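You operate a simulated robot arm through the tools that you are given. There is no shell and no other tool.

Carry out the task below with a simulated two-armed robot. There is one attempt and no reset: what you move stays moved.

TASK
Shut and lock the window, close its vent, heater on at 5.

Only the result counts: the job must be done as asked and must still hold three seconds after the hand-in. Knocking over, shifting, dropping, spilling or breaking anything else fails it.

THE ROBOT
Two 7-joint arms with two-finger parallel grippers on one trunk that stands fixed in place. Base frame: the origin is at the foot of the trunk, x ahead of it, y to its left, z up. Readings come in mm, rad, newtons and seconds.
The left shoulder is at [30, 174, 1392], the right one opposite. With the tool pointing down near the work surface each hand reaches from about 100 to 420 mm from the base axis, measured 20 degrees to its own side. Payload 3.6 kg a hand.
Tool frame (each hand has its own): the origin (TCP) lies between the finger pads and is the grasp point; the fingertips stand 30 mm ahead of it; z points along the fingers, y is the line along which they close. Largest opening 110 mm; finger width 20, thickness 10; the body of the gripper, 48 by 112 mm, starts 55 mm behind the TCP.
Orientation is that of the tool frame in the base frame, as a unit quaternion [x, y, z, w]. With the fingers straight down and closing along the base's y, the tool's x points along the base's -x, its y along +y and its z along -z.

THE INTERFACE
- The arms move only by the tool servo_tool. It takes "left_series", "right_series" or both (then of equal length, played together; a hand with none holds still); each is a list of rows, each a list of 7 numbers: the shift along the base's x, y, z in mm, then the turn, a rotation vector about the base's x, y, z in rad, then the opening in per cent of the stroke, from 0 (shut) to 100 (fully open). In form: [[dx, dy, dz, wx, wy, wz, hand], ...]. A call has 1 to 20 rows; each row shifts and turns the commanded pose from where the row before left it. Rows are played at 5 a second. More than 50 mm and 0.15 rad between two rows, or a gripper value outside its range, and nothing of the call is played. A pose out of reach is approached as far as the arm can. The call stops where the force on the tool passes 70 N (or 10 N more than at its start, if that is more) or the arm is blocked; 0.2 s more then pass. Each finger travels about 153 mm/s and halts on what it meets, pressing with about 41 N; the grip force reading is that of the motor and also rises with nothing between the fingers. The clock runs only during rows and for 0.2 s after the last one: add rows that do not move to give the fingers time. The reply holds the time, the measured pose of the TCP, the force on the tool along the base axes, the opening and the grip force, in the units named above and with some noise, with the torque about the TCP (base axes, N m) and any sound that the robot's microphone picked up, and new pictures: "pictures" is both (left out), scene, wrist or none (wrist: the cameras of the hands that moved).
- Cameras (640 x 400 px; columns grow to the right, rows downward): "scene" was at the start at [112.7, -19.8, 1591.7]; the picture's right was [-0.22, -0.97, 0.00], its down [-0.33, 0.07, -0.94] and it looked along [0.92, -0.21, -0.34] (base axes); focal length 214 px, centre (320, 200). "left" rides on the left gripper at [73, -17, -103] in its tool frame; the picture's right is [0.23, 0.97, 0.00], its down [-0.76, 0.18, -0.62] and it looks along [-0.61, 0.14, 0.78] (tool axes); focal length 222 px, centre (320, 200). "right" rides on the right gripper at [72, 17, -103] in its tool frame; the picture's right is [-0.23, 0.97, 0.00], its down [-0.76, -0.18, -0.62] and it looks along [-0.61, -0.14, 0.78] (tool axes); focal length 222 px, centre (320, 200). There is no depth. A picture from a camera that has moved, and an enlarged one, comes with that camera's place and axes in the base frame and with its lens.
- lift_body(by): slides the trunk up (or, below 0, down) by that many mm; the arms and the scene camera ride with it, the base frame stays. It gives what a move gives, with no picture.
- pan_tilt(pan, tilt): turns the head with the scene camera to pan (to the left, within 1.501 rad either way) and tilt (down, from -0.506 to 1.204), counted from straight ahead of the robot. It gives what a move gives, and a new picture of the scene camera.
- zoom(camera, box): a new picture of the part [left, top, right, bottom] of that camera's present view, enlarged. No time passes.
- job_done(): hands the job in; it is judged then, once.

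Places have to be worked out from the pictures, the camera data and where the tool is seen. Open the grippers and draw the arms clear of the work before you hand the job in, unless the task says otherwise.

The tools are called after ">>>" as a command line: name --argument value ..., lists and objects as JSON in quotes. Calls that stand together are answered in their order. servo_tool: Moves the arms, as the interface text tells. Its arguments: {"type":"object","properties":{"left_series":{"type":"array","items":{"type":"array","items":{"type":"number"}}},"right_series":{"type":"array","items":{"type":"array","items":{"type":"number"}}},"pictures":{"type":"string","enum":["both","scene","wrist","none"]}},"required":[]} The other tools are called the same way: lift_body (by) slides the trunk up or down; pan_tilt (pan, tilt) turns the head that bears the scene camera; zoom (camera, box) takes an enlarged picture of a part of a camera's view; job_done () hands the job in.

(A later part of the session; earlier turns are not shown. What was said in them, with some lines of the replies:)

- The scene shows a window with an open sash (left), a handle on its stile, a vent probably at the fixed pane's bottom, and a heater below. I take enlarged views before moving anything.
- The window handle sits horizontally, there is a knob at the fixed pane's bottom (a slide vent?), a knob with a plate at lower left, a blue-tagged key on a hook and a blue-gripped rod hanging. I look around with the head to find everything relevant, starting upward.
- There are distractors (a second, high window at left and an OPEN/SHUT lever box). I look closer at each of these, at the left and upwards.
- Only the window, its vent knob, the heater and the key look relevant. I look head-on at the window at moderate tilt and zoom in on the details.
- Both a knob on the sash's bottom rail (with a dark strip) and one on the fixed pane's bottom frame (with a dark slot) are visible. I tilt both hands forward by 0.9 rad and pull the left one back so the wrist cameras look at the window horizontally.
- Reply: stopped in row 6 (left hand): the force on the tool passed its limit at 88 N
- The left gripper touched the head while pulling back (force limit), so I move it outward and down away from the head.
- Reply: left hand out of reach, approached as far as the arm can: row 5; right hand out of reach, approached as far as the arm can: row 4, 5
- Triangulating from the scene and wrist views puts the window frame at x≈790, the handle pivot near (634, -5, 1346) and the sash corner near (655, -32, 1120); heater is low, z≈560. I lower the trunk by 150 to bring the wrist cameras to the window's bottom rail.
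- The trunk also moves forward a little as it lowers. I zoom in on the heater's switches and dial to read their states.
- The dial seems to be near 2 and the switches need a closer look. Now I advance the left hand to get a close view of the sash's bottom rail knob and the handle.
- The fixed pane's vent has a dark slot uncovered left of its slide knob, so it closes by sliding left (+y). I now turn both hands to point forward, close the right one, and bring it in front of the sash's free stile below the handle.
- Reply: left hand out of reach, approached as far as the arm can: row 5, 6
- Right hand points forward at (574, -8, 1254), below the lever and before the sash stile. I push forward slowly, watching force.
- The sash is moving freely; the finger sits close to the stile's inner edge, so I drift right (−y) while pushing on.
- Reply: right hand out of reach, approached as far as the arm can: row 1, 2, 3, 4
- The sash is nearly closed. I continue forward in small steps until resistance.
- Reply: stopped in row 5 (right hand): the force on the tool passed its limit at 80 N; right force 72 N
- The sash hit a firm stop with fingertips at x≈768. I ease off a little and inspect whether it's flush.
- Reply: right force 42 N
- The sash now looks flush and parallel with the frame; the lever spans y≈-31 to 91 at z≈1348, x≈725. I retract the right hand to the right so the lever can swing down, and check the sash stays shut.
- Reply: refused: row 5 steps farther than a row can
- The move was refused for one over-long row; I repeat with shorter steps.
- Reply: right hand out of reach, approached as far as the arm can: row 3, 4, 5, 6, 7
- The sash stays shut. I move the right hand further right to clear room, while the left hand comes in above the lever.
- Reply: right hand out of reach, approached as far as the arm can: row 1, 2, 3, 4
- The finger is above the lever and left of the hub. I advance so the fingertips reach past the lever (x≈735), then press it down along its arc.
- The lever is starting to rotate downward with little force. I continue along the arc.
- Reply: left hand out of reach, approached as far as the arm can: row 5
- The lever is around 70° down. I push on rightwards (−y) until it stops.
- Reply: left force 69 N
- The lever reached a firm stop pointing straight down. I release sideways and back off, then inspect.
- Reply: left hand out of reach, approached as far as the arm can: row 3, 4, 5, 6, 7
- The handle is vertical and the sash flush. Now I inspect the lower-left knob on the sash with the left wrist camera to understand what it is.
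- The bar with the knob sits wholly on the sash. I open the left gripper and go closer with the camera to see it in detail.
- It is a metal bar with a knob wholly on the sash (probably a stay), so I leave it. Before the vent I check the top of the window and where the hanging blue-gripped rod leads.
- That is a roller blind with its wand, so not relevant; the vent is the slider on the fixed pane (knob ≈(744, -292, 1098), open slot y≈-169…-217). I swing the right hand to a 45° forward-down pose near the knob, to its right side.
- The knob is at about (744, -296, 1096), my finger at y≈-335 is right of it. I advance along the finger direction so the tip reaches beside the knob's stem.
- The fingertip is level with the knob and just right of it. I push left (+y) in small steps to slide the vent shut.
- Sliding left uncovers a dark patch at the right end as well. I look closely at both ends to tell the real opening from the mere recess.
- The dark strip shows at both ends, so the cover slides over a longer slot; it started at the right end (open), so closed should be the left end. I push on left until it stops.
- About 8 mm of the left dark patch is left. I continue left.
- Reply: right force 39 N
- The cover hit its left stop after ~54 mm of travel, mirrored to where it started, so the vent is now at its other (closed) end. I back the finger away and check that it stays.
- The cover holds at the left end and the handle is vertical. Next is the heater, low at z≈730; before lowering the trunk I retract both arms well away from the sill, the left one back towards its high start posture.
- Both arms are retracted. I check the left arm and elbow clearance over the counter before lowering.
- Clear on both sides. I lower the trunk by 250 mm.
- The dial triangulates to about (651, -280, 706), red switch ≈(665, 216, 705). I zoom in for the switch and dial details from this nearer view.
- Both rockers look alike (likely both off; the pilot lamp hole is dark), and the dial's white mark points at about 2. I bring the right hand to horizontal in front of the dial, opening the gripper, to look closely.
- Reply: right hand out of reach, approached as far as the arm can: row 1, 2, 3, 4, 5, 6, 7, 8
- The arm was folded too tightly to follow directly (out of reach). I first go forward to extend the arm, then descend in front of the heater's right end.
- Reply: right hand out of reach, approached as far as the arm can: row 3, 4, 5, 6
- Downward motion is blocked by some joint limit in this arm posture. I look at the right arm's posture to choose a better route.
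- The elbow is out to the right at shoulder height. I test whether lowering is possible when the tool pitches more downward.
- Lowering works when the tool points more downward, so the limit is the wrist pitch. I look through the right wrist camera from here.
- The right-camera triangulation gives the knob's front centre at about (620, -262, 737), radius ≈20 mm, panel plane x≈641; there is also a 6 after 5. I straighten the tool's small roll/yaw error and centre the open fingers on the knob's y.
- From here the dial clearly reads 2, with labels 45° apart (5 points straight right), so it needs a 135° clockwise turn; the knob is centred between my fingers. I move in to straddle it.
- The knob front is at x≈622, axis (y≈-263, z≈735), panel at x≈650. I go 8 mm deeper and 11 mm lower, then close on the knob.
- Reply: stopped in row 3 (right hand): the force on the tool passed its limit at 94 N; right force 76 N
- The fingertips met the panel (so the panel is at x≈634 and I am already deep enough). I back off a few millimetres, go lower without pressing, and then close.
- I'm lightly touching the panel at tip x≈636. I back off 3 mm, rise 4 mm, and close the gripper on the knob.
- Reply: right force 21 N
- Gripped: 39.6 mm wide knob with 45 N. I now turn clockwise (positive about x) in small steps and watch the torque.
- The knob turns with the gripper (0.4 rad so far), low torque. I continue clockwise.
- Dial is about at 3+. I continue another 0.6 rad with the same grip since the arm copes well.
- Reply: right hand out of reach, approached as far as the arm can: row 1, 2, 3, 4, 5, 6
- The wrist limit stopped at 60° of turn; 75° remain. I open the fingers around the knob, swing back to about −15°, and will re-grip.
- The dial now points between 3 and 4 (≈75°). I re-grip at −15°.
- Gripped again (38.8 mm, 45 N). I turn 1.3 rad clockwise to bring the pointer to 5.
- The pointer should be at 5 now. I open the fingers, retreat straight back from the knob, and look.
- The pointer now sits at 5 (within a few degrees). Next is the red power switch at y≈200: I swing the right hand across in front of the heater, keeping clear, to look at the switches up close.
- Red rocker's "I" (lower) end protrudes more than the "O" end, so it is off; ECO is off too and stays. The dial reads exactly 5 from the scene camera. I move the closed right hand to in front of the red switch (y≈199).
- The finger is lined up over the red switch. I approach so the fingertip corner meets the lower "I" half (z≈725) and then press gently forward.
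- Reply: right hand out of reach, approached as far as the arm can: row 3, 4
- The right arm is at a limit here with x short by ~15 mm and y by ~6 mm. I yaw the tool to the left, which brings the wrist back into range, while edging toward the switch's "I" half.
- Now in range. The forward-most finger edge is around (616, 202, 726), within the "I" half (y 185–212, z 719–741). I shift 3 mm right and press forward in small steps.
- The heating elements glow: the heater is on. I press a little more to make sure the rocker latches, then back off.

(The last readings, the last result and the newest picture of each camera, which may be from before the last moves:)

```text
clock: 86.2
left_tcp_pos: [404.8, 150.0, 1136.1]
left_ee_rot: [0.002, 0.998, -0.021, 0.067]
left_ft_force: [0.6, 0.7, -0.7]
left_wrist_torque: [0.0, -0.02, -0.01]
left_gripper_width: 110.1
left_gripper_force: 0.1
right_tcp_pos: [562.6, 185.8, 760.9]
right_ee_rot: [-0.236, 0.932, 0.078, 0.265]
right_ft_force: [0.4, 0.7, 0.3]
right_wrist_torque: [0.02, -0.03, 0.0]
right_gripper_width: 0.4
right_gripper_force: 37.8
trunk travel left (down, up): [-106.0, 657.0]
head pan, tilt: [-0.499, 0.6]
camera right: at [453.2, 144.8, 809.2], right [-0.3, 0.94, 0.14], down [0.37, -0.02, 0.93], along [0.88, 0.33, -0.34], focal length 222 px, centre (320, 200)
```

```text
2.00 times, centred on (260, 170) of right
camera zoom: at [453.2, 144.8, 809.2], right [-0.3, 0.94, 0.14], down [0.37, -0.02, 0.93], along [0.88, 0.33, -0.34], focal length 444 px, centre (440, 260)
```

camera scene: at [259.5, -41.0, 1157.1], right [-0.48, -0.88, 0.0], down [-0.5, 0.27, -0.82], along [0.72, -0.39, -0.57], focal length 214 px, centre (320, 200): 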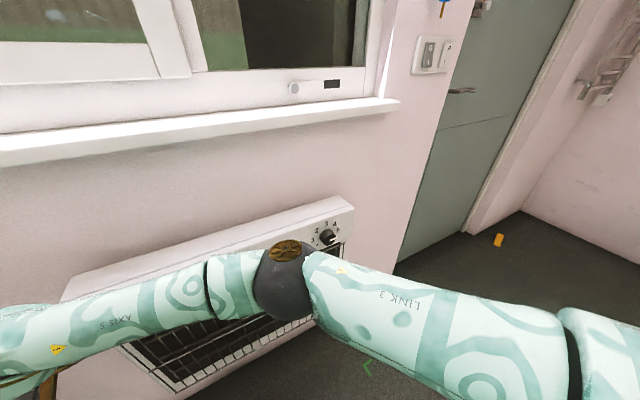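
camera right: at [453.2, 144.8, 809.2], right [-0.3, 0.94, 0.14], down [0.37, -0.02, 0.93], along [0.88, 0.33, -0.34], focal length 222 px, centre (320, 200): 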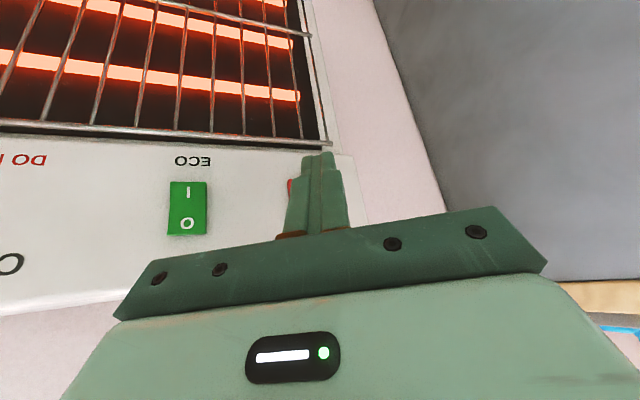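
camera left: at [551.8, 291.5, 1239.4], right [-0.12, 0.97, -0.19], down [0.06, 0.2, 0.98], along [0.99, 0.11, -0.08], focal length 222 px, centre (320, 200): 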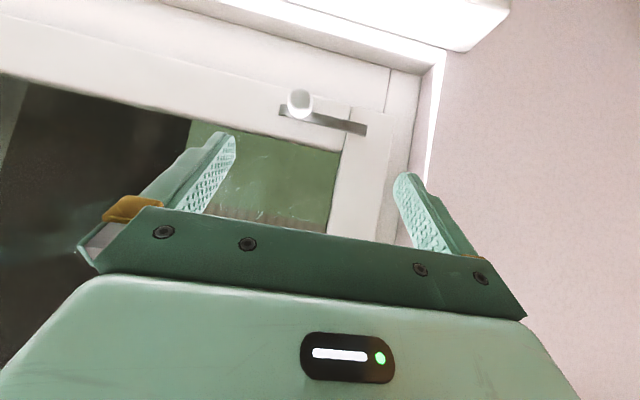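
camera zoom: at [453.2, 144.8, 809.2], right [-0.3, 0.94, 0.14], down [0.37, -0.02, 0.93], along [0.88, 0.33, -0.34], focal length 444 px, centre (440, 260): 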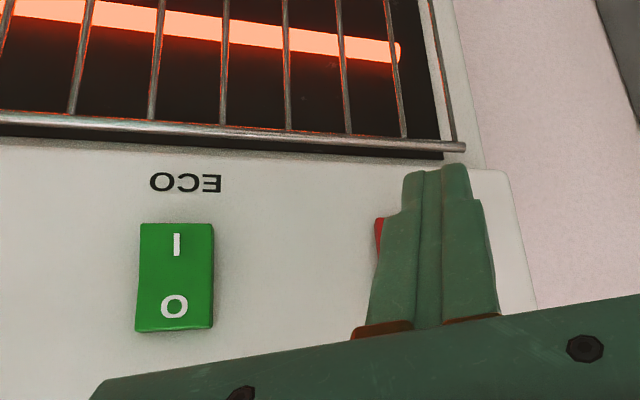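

The heater stays on after release. I withdraw the right hand the way it came, unyawing, to the right and back.

>>> servo_tool --right_series '[[-5, -20, 5, 0, 0, -0.1, 0], [-5, -30, 5, 0, 0, -0.1, 0], [-5, -35, 5, 0, 0, -0.1, 0], [-5, -35, 5, 0, 0, -0.1, 0], [-5, -35, 5, 0, 0, -0.1, 0], [0, -40, 0, 0, 0, 0, 0], [0, -40, 0, 0, 0, 0, 0], [0, -40, 0, 0, 0, 0, 0], [0, -40, 0, 0, 0, 0, 0], [0, -40, 0, 0, 0, 0, 0], [0, -40, 5, 0, 0, 0, 0], [0, -40, 5, 0, 0, 0, 0]]' --pictures "both"

>>> pan_tilt --pan 0.0 --tilt 0.6

>>> zoom --camera "scene" --box '[170, 190, 330, 290]'

>>> zoom --camera "scene" --box '[330, 210, 430, 280]'

```text
clock: 88.8
left_tcp_pos: [405.9, 151.4, 1136.4]
left_ee_rot: [0.001, 0.998, -0.018, 0.067]
left_ft_force: [0.2, 0.1, -0.4]
left_wrist_torque: [-0.01, -0.02, 0.0]
left_gripper_width: 110.1
left_gripper_force: 0.1
right_tcp_pos: [536.5, -249.4, 795.2]
right_ee_rot: [0.002, 0.961, 0.009, 0.275]
right_ft_force: [0.0, 0.3, -0.3]
right_wrist_torque: [0.02, -0.01, -0.02]
right_gripper_width: 0.2
right_gripper_force: 37.6
trunk travel left (down, up): [-106.0, 657.0]
head pan, tilt: [-0.499, 0.6]
camera scene: at [259.1, -41.9, 1157.2], right [-0.48, -0.88, 0.0], down [-0.5, 0.27, -0.82], along [0.72, -0.39, -0.57], focal length 214 px, centre (320, 200)
camera right: at [421.6, -233.4, 843.4], right [0.19, 0.97, 0.14], down [0.32, -0.2, 0.93], along [0.93, -0.13, -0.34], focal length 222 px, centre (320, 200)
```

scene: 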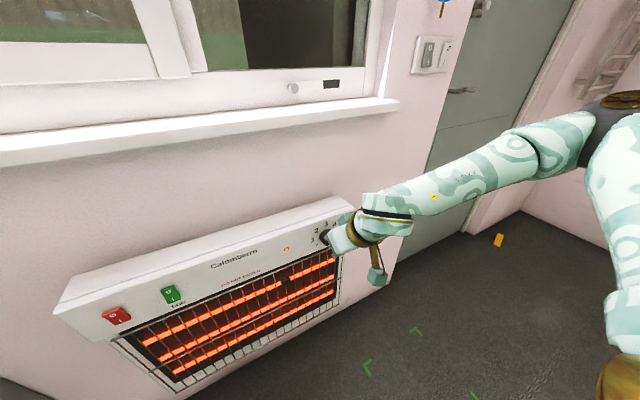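
right: 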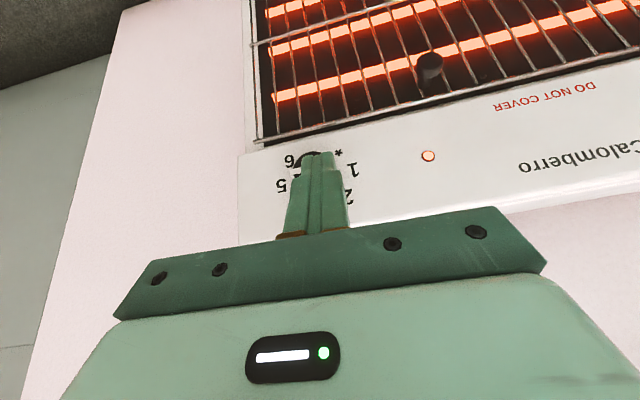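

```text
clock: 89.7
left_tcp_pos: [406.7, 150.1, 1136.3]
left_ee_rot: [0.002, 0.998, -0.021, 0.066]
left_ft_force: [-0.3, -0.3, 1.0]
left_wrist_torque: [0.01, -0.02, 0.04]
left_gripper_width: 109.9
left_gripper_force: 0.0
right_tcp_pos: [538.2, -249.7, 794.1]
right_ee_rot: [0.001, 0.961, 0.01, 0.275]
right_ft_force: [0.5, 0.3, 0.1]
right_wrist_torque: [-0.03, 0.0, -0.01]
right_gripper_width: 0.1
right_gripper_force: 37.5
trunk travel left (down, up): [-106.0, 657.0]
head pan, tilt: [0.0, 0.6]
camera scene: at [270.2, 1.0, 1157.1], right [0.0, -1.0, 0.0], down [-0.57, 0.0, -0.82], along [0.82, 0.0, -0.57], focal length 214 px, centre (320, 200)
```

scene: 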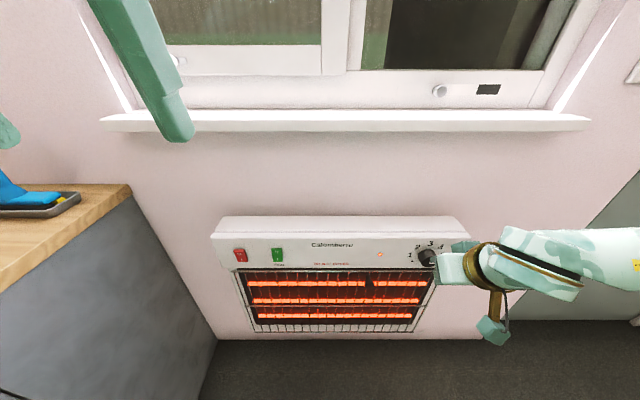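

```text
4.00 times, centred on (250, 240) of scene
camera zoom: at [270.2, 1.0, 1157.1], right [0.0, -1.0, 0.0], down [-0.57, 0.0, -0.82], along [0.82, 0.0, -0.57], focal length 858 px, centre (600, 40)
```

zoom: 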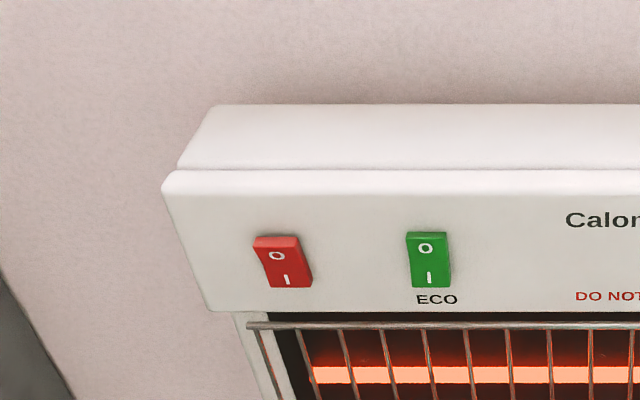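

```text
5.71 times, centred on (380, 245) of scene
camera zoom: at [270.2, 1.0, 1157.1], right [0.0, -1.0, 0.0], down [-0.57, 0.0, -0.82], along [0.82, 0.0, -0.57], focal length 1226 px, centre (-23, -57)
```

zoom: 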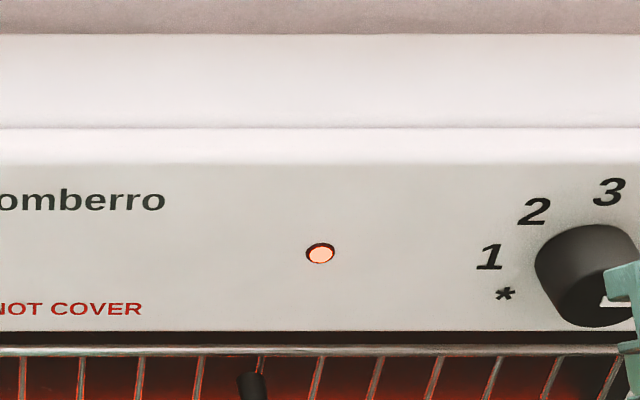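

Pilot lamp and elements are lit, and the red rocker is on. I raise the trunk back by 250 mm (hands stay well in front of the sill at x≈537) and then verify everything.

>>> lift_body --by 250

>>> pan_tilt --pan -0.2 --tilt 0.5

>>> zoom --camera "scene" --box '[300, 290, 420, 365]'

```text
clock: 92.3
left_tcp_pos: [406.1, 150.6, 1384.3]
left_ee_rot: [0.001, 0.998, -0.019, 0.065]
left_ft_force: [0.4, 0.1, 0.6]
left_wrist_torque: [0.02, 0.0, 0.03]
left_gripper_width: 110.0
left_gripper_force: 0.1
right_tcp_pos: [538.8, -249.2, 1044.3]
right_ee_rot: [0.002, 0.961, 0.009, 0.275]
right_ft_force: [-0.4, 0.1, 0.5]
right_wrist_torque: [0.0, -0.04, 0.03]
right_gripper_width: 0.0
right_gripper_force: 37.4
trunk travel left (down, up): [-356.0, 407.0]
head pan, tilt: [0.0, 0.6]
```

```text
clock: 93.0
left_tcp_pos: [406.3, 150.1, 1385.8]
left_ee_rot: [0.001, 0.998, -0.02, 0.066]
left_ft_force: [0.4, 0.9, -0.1]
left_wrist_torque: [-0.02, 0.03, 0.01]
left_gripper_width: 110.0
left_gripper_force: 0.0
right_tcp_pos: [537.8, -248.8, 1044.0]
right_ee_rot: [0.002, 0.961, 0.01, 0.276]
right_ft_force: [-0.2, 0.0, 0.6]
right_wrist_torque: [-0.01, 0.0, 0.03]
right_gripper_width: 0.0
right_gripper_force: 37.1
trunk travel left (down, up): [-356.0, 407.0]
head pan, tilt: [-0.201, 0.499]
camera scene: at [146.6, -17.1, 1426.1], right [-0.2, -0.98, 0.0], down [-0.47, 0.1, -0.88], along [0.86, -0.17, -0.48], focal length 214 px, centre (320, 200)
```

scene: 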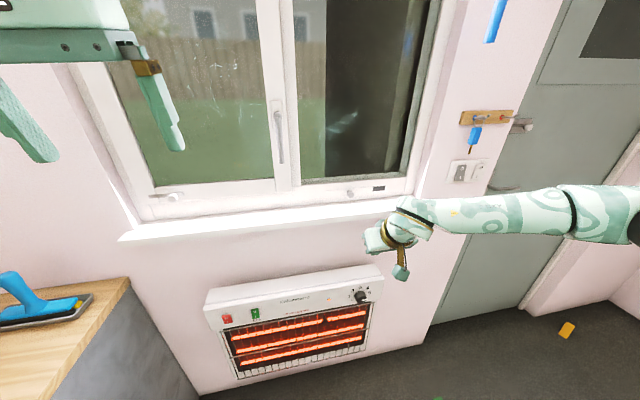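

```text
5.33 times, centred on (360, 328) of scene
camera zoom: at [146.6, -17.1, 1426.1], right [-0.2, -0.98, 0.0], down [-0.47, 0.1, -0.88], along [0.86, -0.17, -0.48], focal length 1144 px, centre (107, -480)
```

zoom: 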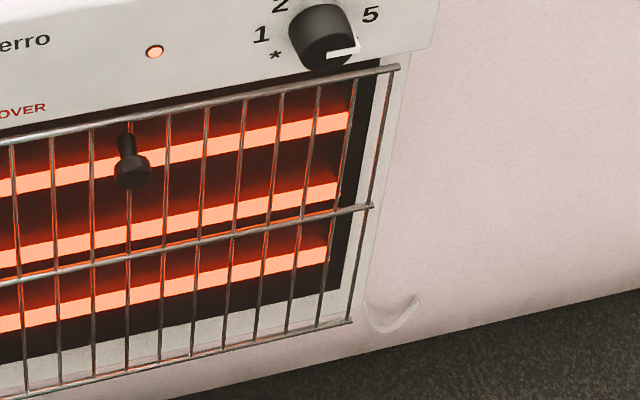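

>>> zoom --camera "scene" --box '[335, 275, 385, 310]'

>>> zoom --camera "scene" --box '[210, 295, 280, 335]'

>>> zoom --camera "scene" --box '[120, 60, 320, 220]'

>>> zoom --camera "scene" --box '[280, 150, 440, 240]'

```text
11.43 times, centred on (360, 292) of scene
camera zoom: at [146.6, -17.1, 1426.1], right [-0.2, -0.98, 0.0], down [-0.47, 0.1, -0.88], along [0.86, -0.17, -0.48], focal length 2451 px, centre (-137, -857)
```

zoom: 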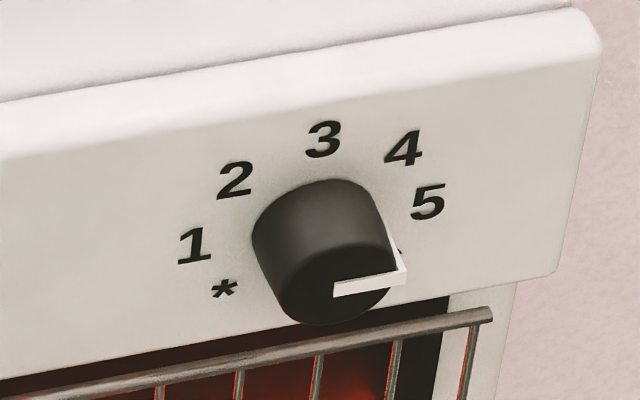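

```text
9.14 times, centred on (245, 315) of scene
camera zoom: at [146.6, -17.1, 1426.1], right [-0.2, -0.98, 0.0], down [-0.47, 0.1, -0.88], along [0.86, -0.17, -0.48], focal length 1961 px, centre (1006, -851)
```

zoom: 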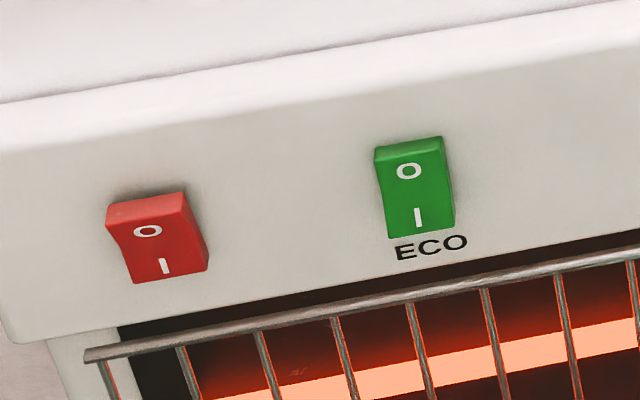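

```text
2.50 times, centred on (220, 140) of scene
camera zoom: at [146.6, -17.1, 1426.1], right [-0.2, -0.98, 0.0], down [-0.47, 0.1, -0.88], along [0.86, -0.17, -0.48], focal length 536 px, centre (570, 350)
```

zoom: 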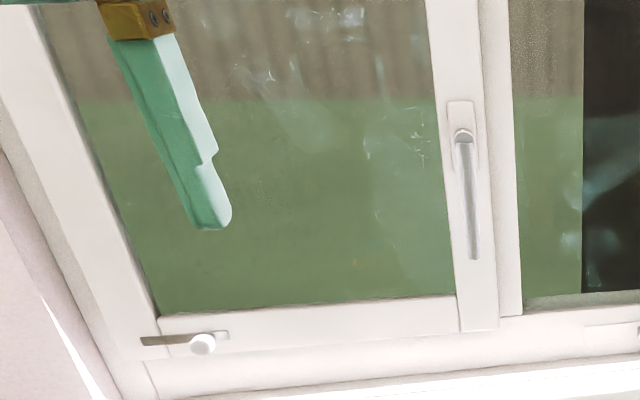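

```text
4.00 times, centred on (360, 195) of scene
camera zoom: at [146.6, -17.1, 1426.1], right [-0.2, -0.98, 0.0], down [-0.47, 0.1, -0.88], along [0.86, -0.17, -0.48], focal length 858 px, centre (160, 220)
```

zoom: 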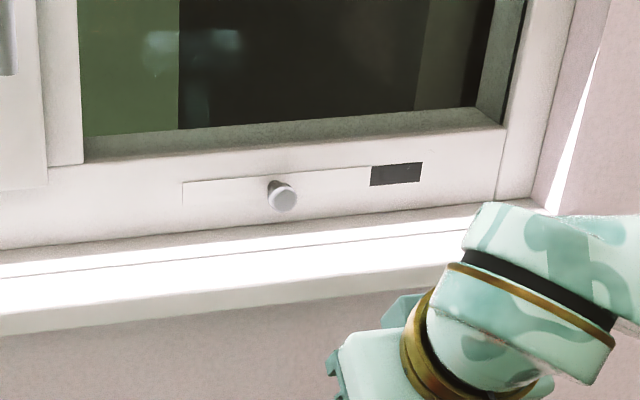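

Dial reads 5, rocker on, lamp lit, vent slid to its other end, handle vertical and sash flush. To be sure the handle really locks, I'll do a gentle pull test on the lever with the left hand: first bring it horizontal in front of the handle.

>>> servo_tool --left_series '[[22, -14, -5, 0, -0.144, 0, 60], [22, -14, -5, 0, -0.144, 0, 60], [22, -16, -8, 0, -0.144, 0, 60], [20, -18, -8, 0, -0.144, 0, 60], [20, -18, -10, 0, -0.144, 0, 60], [20, -20, -12, 0, -0.144, 0, 60], [20, -20, -12, 0, -0.144, 0, 60], [20, -20, -12, 0, -0.144, 0, 60], [20, -20, -12, 0, -0.144, 0, 60], [20, -20, -12, 0, -0.144, 0, 60]]' --pictures "both"

```text
clock: 95.2
left_tcp_pos: [610.7, -32.0, 1290.0]
left_ee_rot: [0.016, 0.705, -0.013, 0.709]
left_ft_force: [-1.2, -0.6, -0.1]
left_wrist_torque: [-0.03, -0.03, 0.04]
left_gripper_width: 66.0
left_gripper_force: 0.1
right_tcp_pos: [538.1, -251.9, 1044.9]
right_ee_rot: [0.002, 0.961, 0.01, 0.275]
right_ft_force: [-0.8, 0.0, 0.0]
right_wrist_torque: [-0.01, -0.02, 0.05]
right_gripper_width: 0.0
right_gripper_force: 37.9
trunk travel left (down, up): [-356.0, 407.0]
head pan, tilt: [-0.201, 0.499]
camera scene: at [146.1, -20.3, 1426.1], right [-0.2, -0.98, 0.0], down [-0.47, 0.1, -0.88], along [0.86, -0.17, -0.48], focal length 214 px, centre (320, 200)
camera left: at [506.7, -44.1, 1217.3], right [0.04, 0.97, -0.22], down [-0.62, 0.2, 0.76], along [0.78, 0.11, 0.61], focal length 222 px, centre (320, 200)
```

scene: 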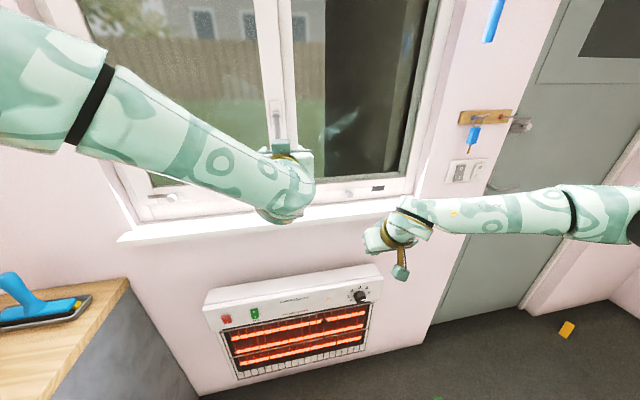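
left: 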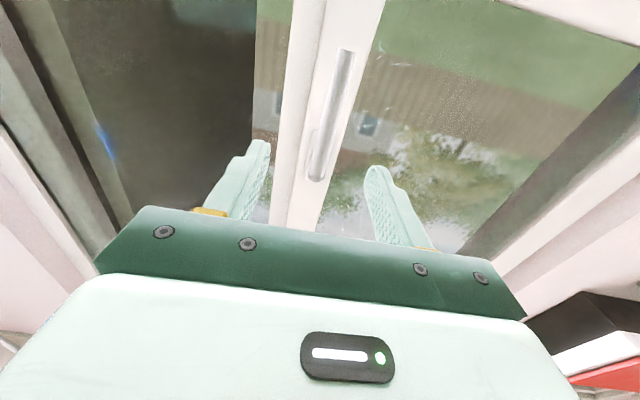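

The lever lies between the open fingers (its tip ≈(725, -29, 1231)). I advance so the fingers straddle it and close softly.

>>> servo_tool --left_series '[[22, 0.5, -3, 0, 0, 0, 60], [22, 0.5, -3, 0, 0, 0, 60], [22, 0.5, -3, 0, 0, 0, 60], [22, 0.5, -3, 0, 0, 0, 60], [20, 0.5, -3, 0, 0, 0, 60], [0, 0, 0, 0, 0, 0, 30], [0, 0, 0, 0, 0, 0, 10], [0, 0, 0, 0, 0, 0, 10]]' --pictures "wrist"

```text
clock: 97.0
left_tcp_pos: [720.5, -25.5, 1274.5]
left_ee_rot: [0.013, 0.707, -0.013, 0.707]
left_ft_force: [1.0, -0.4, -0.2]
left_wrist_torque: [0.11, -0.1, 0.03]
left_gripper_width: 16.9
left_gripper_force: 44.7
right_tcp_pos: [538.8, -249.6, 1044.0]
right_ee_rot: [0.001, 0.961, 0.01, 0.276]
right_ft_force: [-0.9, -0.6, 0.7]
right_wrist_torque: [-0.01, 0.0, 0.03]
right_gripper_width: 0.1
right_gripper_force: 37.2
trunk travel left (down, up): [-356.0, 407.0]
head pan, tilt: [-0.201, 0.499]
camera left: at [614.9, -39.1, 1201.6], right [0.04, 0.97, -0.23], down [-0.62, 0.2, 0.76], along [0.79, 0.11, 0.61], focal length 222 px, centre (320, 200)
```

left: 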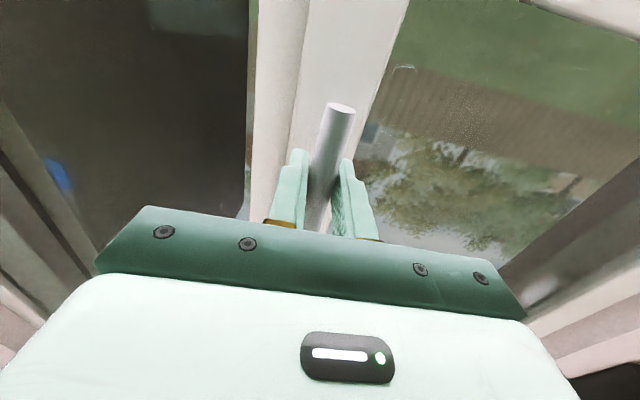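

The lever is held (16.9 mm). I pull back gently by 6 mm to see whether the sash resists.

>>> servo_tool --left_series '[[-2, 0, 0, 0, 0, 0, 10], [-2, 0, 0, 0, 0, 0, 10], [-2, 0, 0, 0, 0, 0, 10]]' --pictures "wrist"

```text
clock: 97.8
left_tcp_pos: [718.6, -26.8, 1274.4]
left_ee_rot: [0.014, 0.705, -0.013, 0.709]
left_ft_force: [32.3, -6.5, 14.3]
left_wrist_torque: [0.43, 0.11, 0.03]
left_gripper_width: 16.4
left_gripper_force: 45.0
right_tcp_pos: [542.9, -250.3, 1042.1]
right_ee_rot: [0.002, 0.962, 0.01, 0.272]
right_ft_force: [-0.1, 0.0, -0.7]
right_wrist_torque: [0.03, 0.0, -0.01]
right_gripper_width: 0.0
right_gripper_force: 37.3
trunk travel left (down, up): [-356.0, 407.0]
head pan, tilt: [-0.201, 0.499]
camera left: at [615.0, -39.2, 1201.3], right [0.04, 0.97, -0.23], down [-0.62, 0.2, 0.76], along [0.79, 0.11, 0.61], focal length 222 px, centre (320, 200)
```

left: 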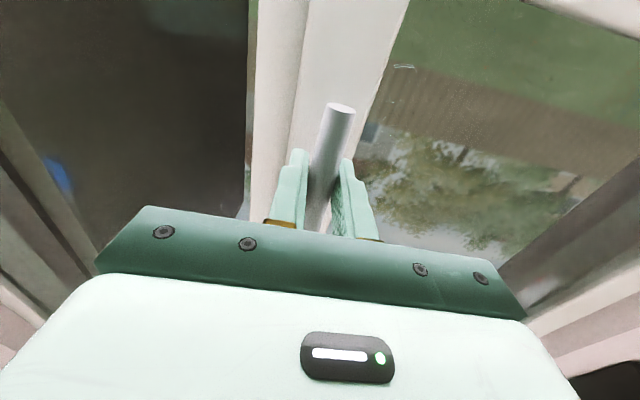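

The sash resists with 32 N and doesn't move: it's locked. I undo the pull, nudge the lever to its stop (−y), then open and retreat.

>>> servo_tool --left_series '[[3, 0, 0, 0, 0, 0, 10], [3, 0, 0, 0, 0, 0, 10], [0, -2, 0, 0, 0, 0, 10], [0, -2, 0, 0, 0, 0, 10], [0, -2, 0, 0, 0, 0, 10], [0, 0, 0, 0, 0, 0, 10]]' --pictures "none"

```text
clock: 99.2
left_tcp_pos: [720.4, -27.7, 1273.5]
left_ee_rot: [0.011, 0.707, -0.015, 0.707]
left_ft_force: [0.0, 18.6, 3.5]
left_wrist_torque: [-0.14, 0.48, 0.32]
left_gripper_width: 16.6
left_gripper_force: 45.0
right_tcp_pos: [536.5, -246.4, 1046.5]
right_ee_rot: [0.002, 0.961, 0.009, 0.276]
right_ft_force: [-0.9, -0.9, -0.7]
right_wrist_torque: [0.0, 0.01, 0.02]
right_gripper_width: 0.0
right_gripper_force: 37.8
trunk travel left (down, up): [-356.0, 407.0]
head pan, tilt: [-0.201, 0.499]
```

At the stop (19 N with no motion). I open the fingers and retreat along the way I came.

>>> servo_tool --left_series '[[0, 0, 0, 0, 0, 0, 60], [0, 1, 0, 0, 0, 0, 60], [0, 1, 0, 0, 0, 0, 60], [-22, 0, 3, 0, 0, 0, 60], [-22, 0, 3, 0, 0, 0, 60], [-22, 0, 3, 0, 0, 0, 60], [-22, 0, 3, 0, 0, 0, 60], [-20, 10, 5, 0, 0.14, 0, 80], [-20, 20, 10, 0, 0.14, 0, 100], [-20, 20, 12, 0, 0.14, 0, 100], [-20, 20, 12, 0, 0.14, 0, 100], [-20, 20, 12, 0, 0.14, 0, 100], [-20, 20, 12, 0, 0.14, 0, 100], [-20, 20, 10, 0, 0.14, 0, 100], [-20, 18, 8, 0, 0.14, 0, 100], [-20, 16, 8, 0, 0.14, 0, 100], [-20, 14, 5, 0, 0.14, 0, 100]]' --pictures "both"

>>> zoom --camera "scene" --box '[120, 60, 320, 220]'

```text
clock: 102.8
left_tcp_pos: [431.7, 147.3, 1380.6]
left_ee_rot: [0.001, 0.996, -0.02, 0.086]
left_ft_force: [-0.4, 0.2, -0.9]
left_wrist_torque: [0.02, -0.02, 0.03]
left_gripper_width: 110.2
left_gripper_force: 0.0
right_tcp_pos: [537.9, -249.6, 1044.6]
right_ee_rot: [0.003, 0.961, 0.009, 0.276]
right_ft_force: [-0.6, -0.4, -0.5]
right_wrist_torque: [-0.02, 0.0, -0.02]
right_gripper_width: 0.0
right_gripper_force: 37.2
trunk travel left (down, up): [-356.0, 407.0]
head pan, tilt: [-0.201, 0.499]
camera scene: at [146.5, -16.9, 1426.1], right [-0.2, -0.98, 0.0], down [-0.47, 0.1, -0.88], along [0.86, -0.17, -0.48], focal length 214 px, centre (320, 200)
camera left: at [341.4, 135.7, 1470.5], right [-0.22, 0.97, -0.08], down [0.65, 0.2, 0.74], along [0.73, 0.11, -0.67], focal length 222 px, centre (320, 200)
```

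scene: 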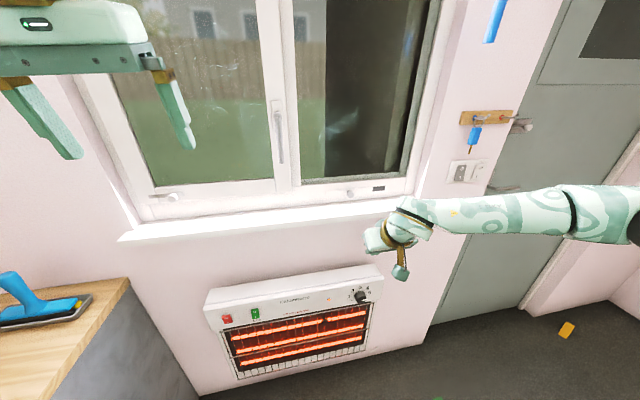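
left: 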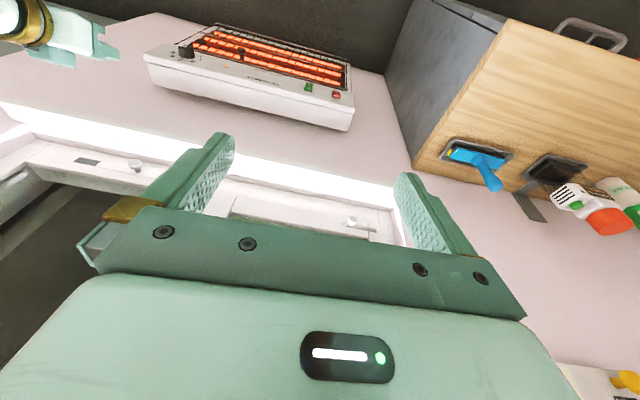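

```text
2.50 times, centred on (220, 140) of scene
camera zoom: at [146.5, -16.9, 1426.1], right [-0.2, -0.98, 0.0], down [-0.47, 0.1, -0.88], along [0.86, -0.17, -0.48], focal length 536 px, centre (570, 350)
```

zoom: 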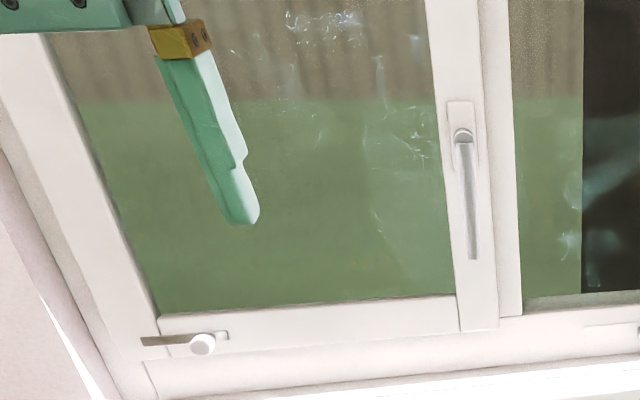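

Everything looks right. Finally I open the right gripper and draw the right arm up and back, clear of the sill and heater.

>>> servo_tool --right_series '[[-20, 0, 25, 0, 0.05, 0, 0], [-25, 0, 30, 0, 0.05, 0, 50], [-25, 0, 30, 0, 0.05, 0, 100], [-25, 0, 30, 0, 0.05, 0, 100], [-10, 0, 30, 0, 0.05, 0, 100], [0, 0, 0, 0, 0, 0, 100]]' --pictures "both"

>>> zoom --camera "scene" --box '[280, 150, 440, 240]'

>>> zoom --camera "scene" --box '[200, 260, 390, 380]'

```text
clock: 104.2
left_tcp_pos: [430.5, 147.3, 1379.5]
left_ee_rot: [0.002, 0.996, -0.02, 0.086]
left_ft_force: [-0.4, -0.1, -0.7]
left_wrist_torque: [0.0, 0.0, 0.0]
left_gripper_width: 110.1
left_gripper_force: 0.1
right_tcp_pos: [432.9, -249.6, 1189.6]
right_ee_rot: [0.002, 0.988, 0.009, 0.154]
right_ft_force: [-0.8, 0.3, 0.2]
right_wrist_torque: [0.02, -0.01, 0.03]
right_gripper_width: 110.1
right_gripper_force: 0.1
trunk travel left (down, up): [-356.0, 407.0]
head pan, tilt: [-0.201, 0.499]
camera scene: at [146.6, -17.4, 1426.1], right [-0.2, -0.98, 0.0], down [-0.47, 0.1, -0.88], along [0.86, -0.17, -0.48], focal length 214 px, centre (320, 200)
camera right: at [332.0, -233.1, 1265.3], right [0.22, 0.97, 0.09], down [0.54, -0.2, 0.82], along [0.81, -0.13, -0.56], focal length 222 px, centre (320, 200)
```

scene: 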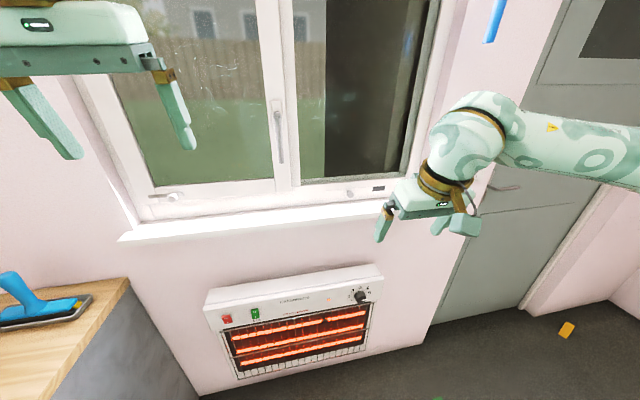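
right: 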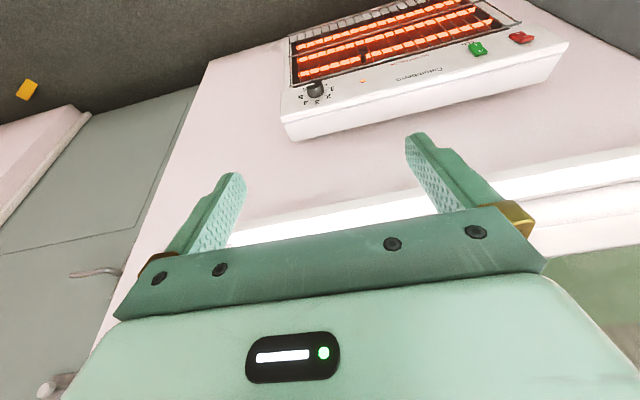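

```text
4.00 times, centred on (360, 195) of scene
camera zoom: at [146.6, -17.4, 1426.1], right [-0.2, -0.98, 0.0], down [-0.47, 0.1, -0.88], along [0.86, -0.17, -0.48], focal length 858 px, centre (160, 220)
```

zoom: 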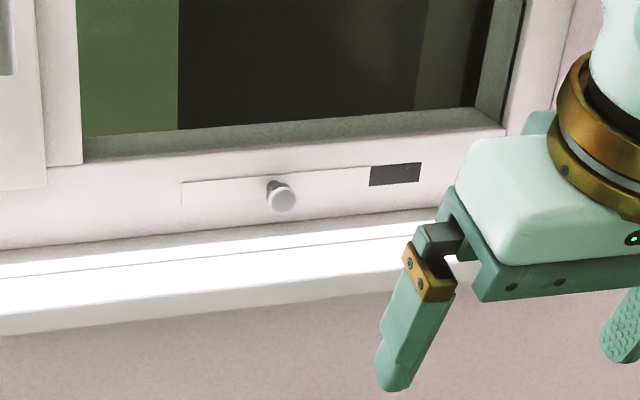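

```text
3.33 times, centred on (295, 320) of scene
camera zoom: at [146.6, -17.4, 1426.1], right [-0.2, -0.98, 0.0], down [-0.47, 0.1, -0.88], along [0.86, -0.17, -0.48], focal length 715 px, centre (403, -200)
```

zoom: 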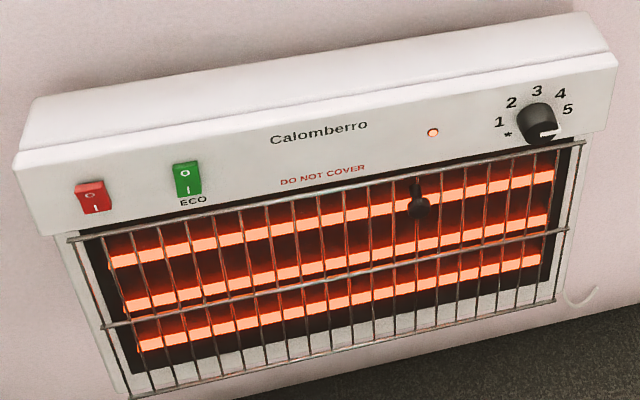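

Heater on, lamp lit, vent at the left end. One last precise check of the dial from the right wrist camera.

>>> zoom --camera "right" --box '[285, 70, 345, 110]'

>>> zoom --camera "right" --box '[455, 20, 555, 80]'

```text
10.00 times, centred on (315, 90) of right
camera zoom: at [332.0, -233.1, 1265.3], right [0.22, 0.97, 0.09], down [0.54, -0.2, 0.82], along [0.81, -0.13, -0.56], focal length 2221 px, centre (370, 1300)
```

zoom: 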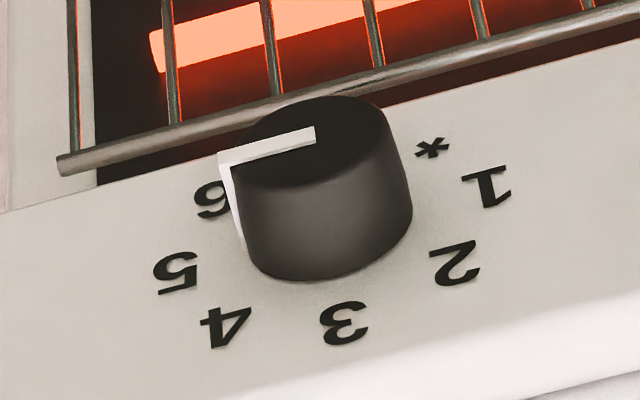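

```text
6.40 times, centred on (505, 50) of right
camera zoom: at [332.0, -233.1, 1265.3], right [0.22, 0.97, 0.09], down [0.54, -0.2, 0.82], along [0.81, -0.13, -0.56], focal length 1422 px, centre (-864, 1160)
```

zoom: 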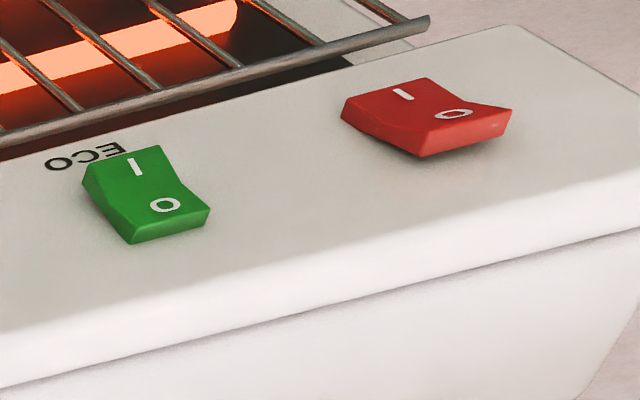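

The dial points at 5 within a degree, the red switch is on, ECO is untouched, the window is shut and locked, the vent is closed, and both arms are clear with grippers open. I hand the job in.

>>> job_done

```text
The job is handed in.
```

The job is handed in. The window is shut and locked, the heater is on at 5, and the vent is closed as far as I can tell.

- **Window:** The sash is shut and the handle points straight down. Pulling on the handle met about 32 N and the sash did not move, so the lock holds.
- **Vent:** I slid the vent cover from the right end of its track to a firm stop at the left end. The cover is shorter than the dark slot behind it, so about 45 mm of slot shows whichever end it sits at. There are no markings, so I took the left end as closed because the vent presumably started open at the right.
- **Heater:** The red switch is on, and the indicator lamp and heating elements are lit. The dial points at 5, within a few degrees. I left the ECO switch off.

While pulling back at the start, the left gripper bumped the robot's head and stopped on its force limit. I saw nothing in the room knocked over or moved. Both grippers are open and the arms are clear of the window and heater.
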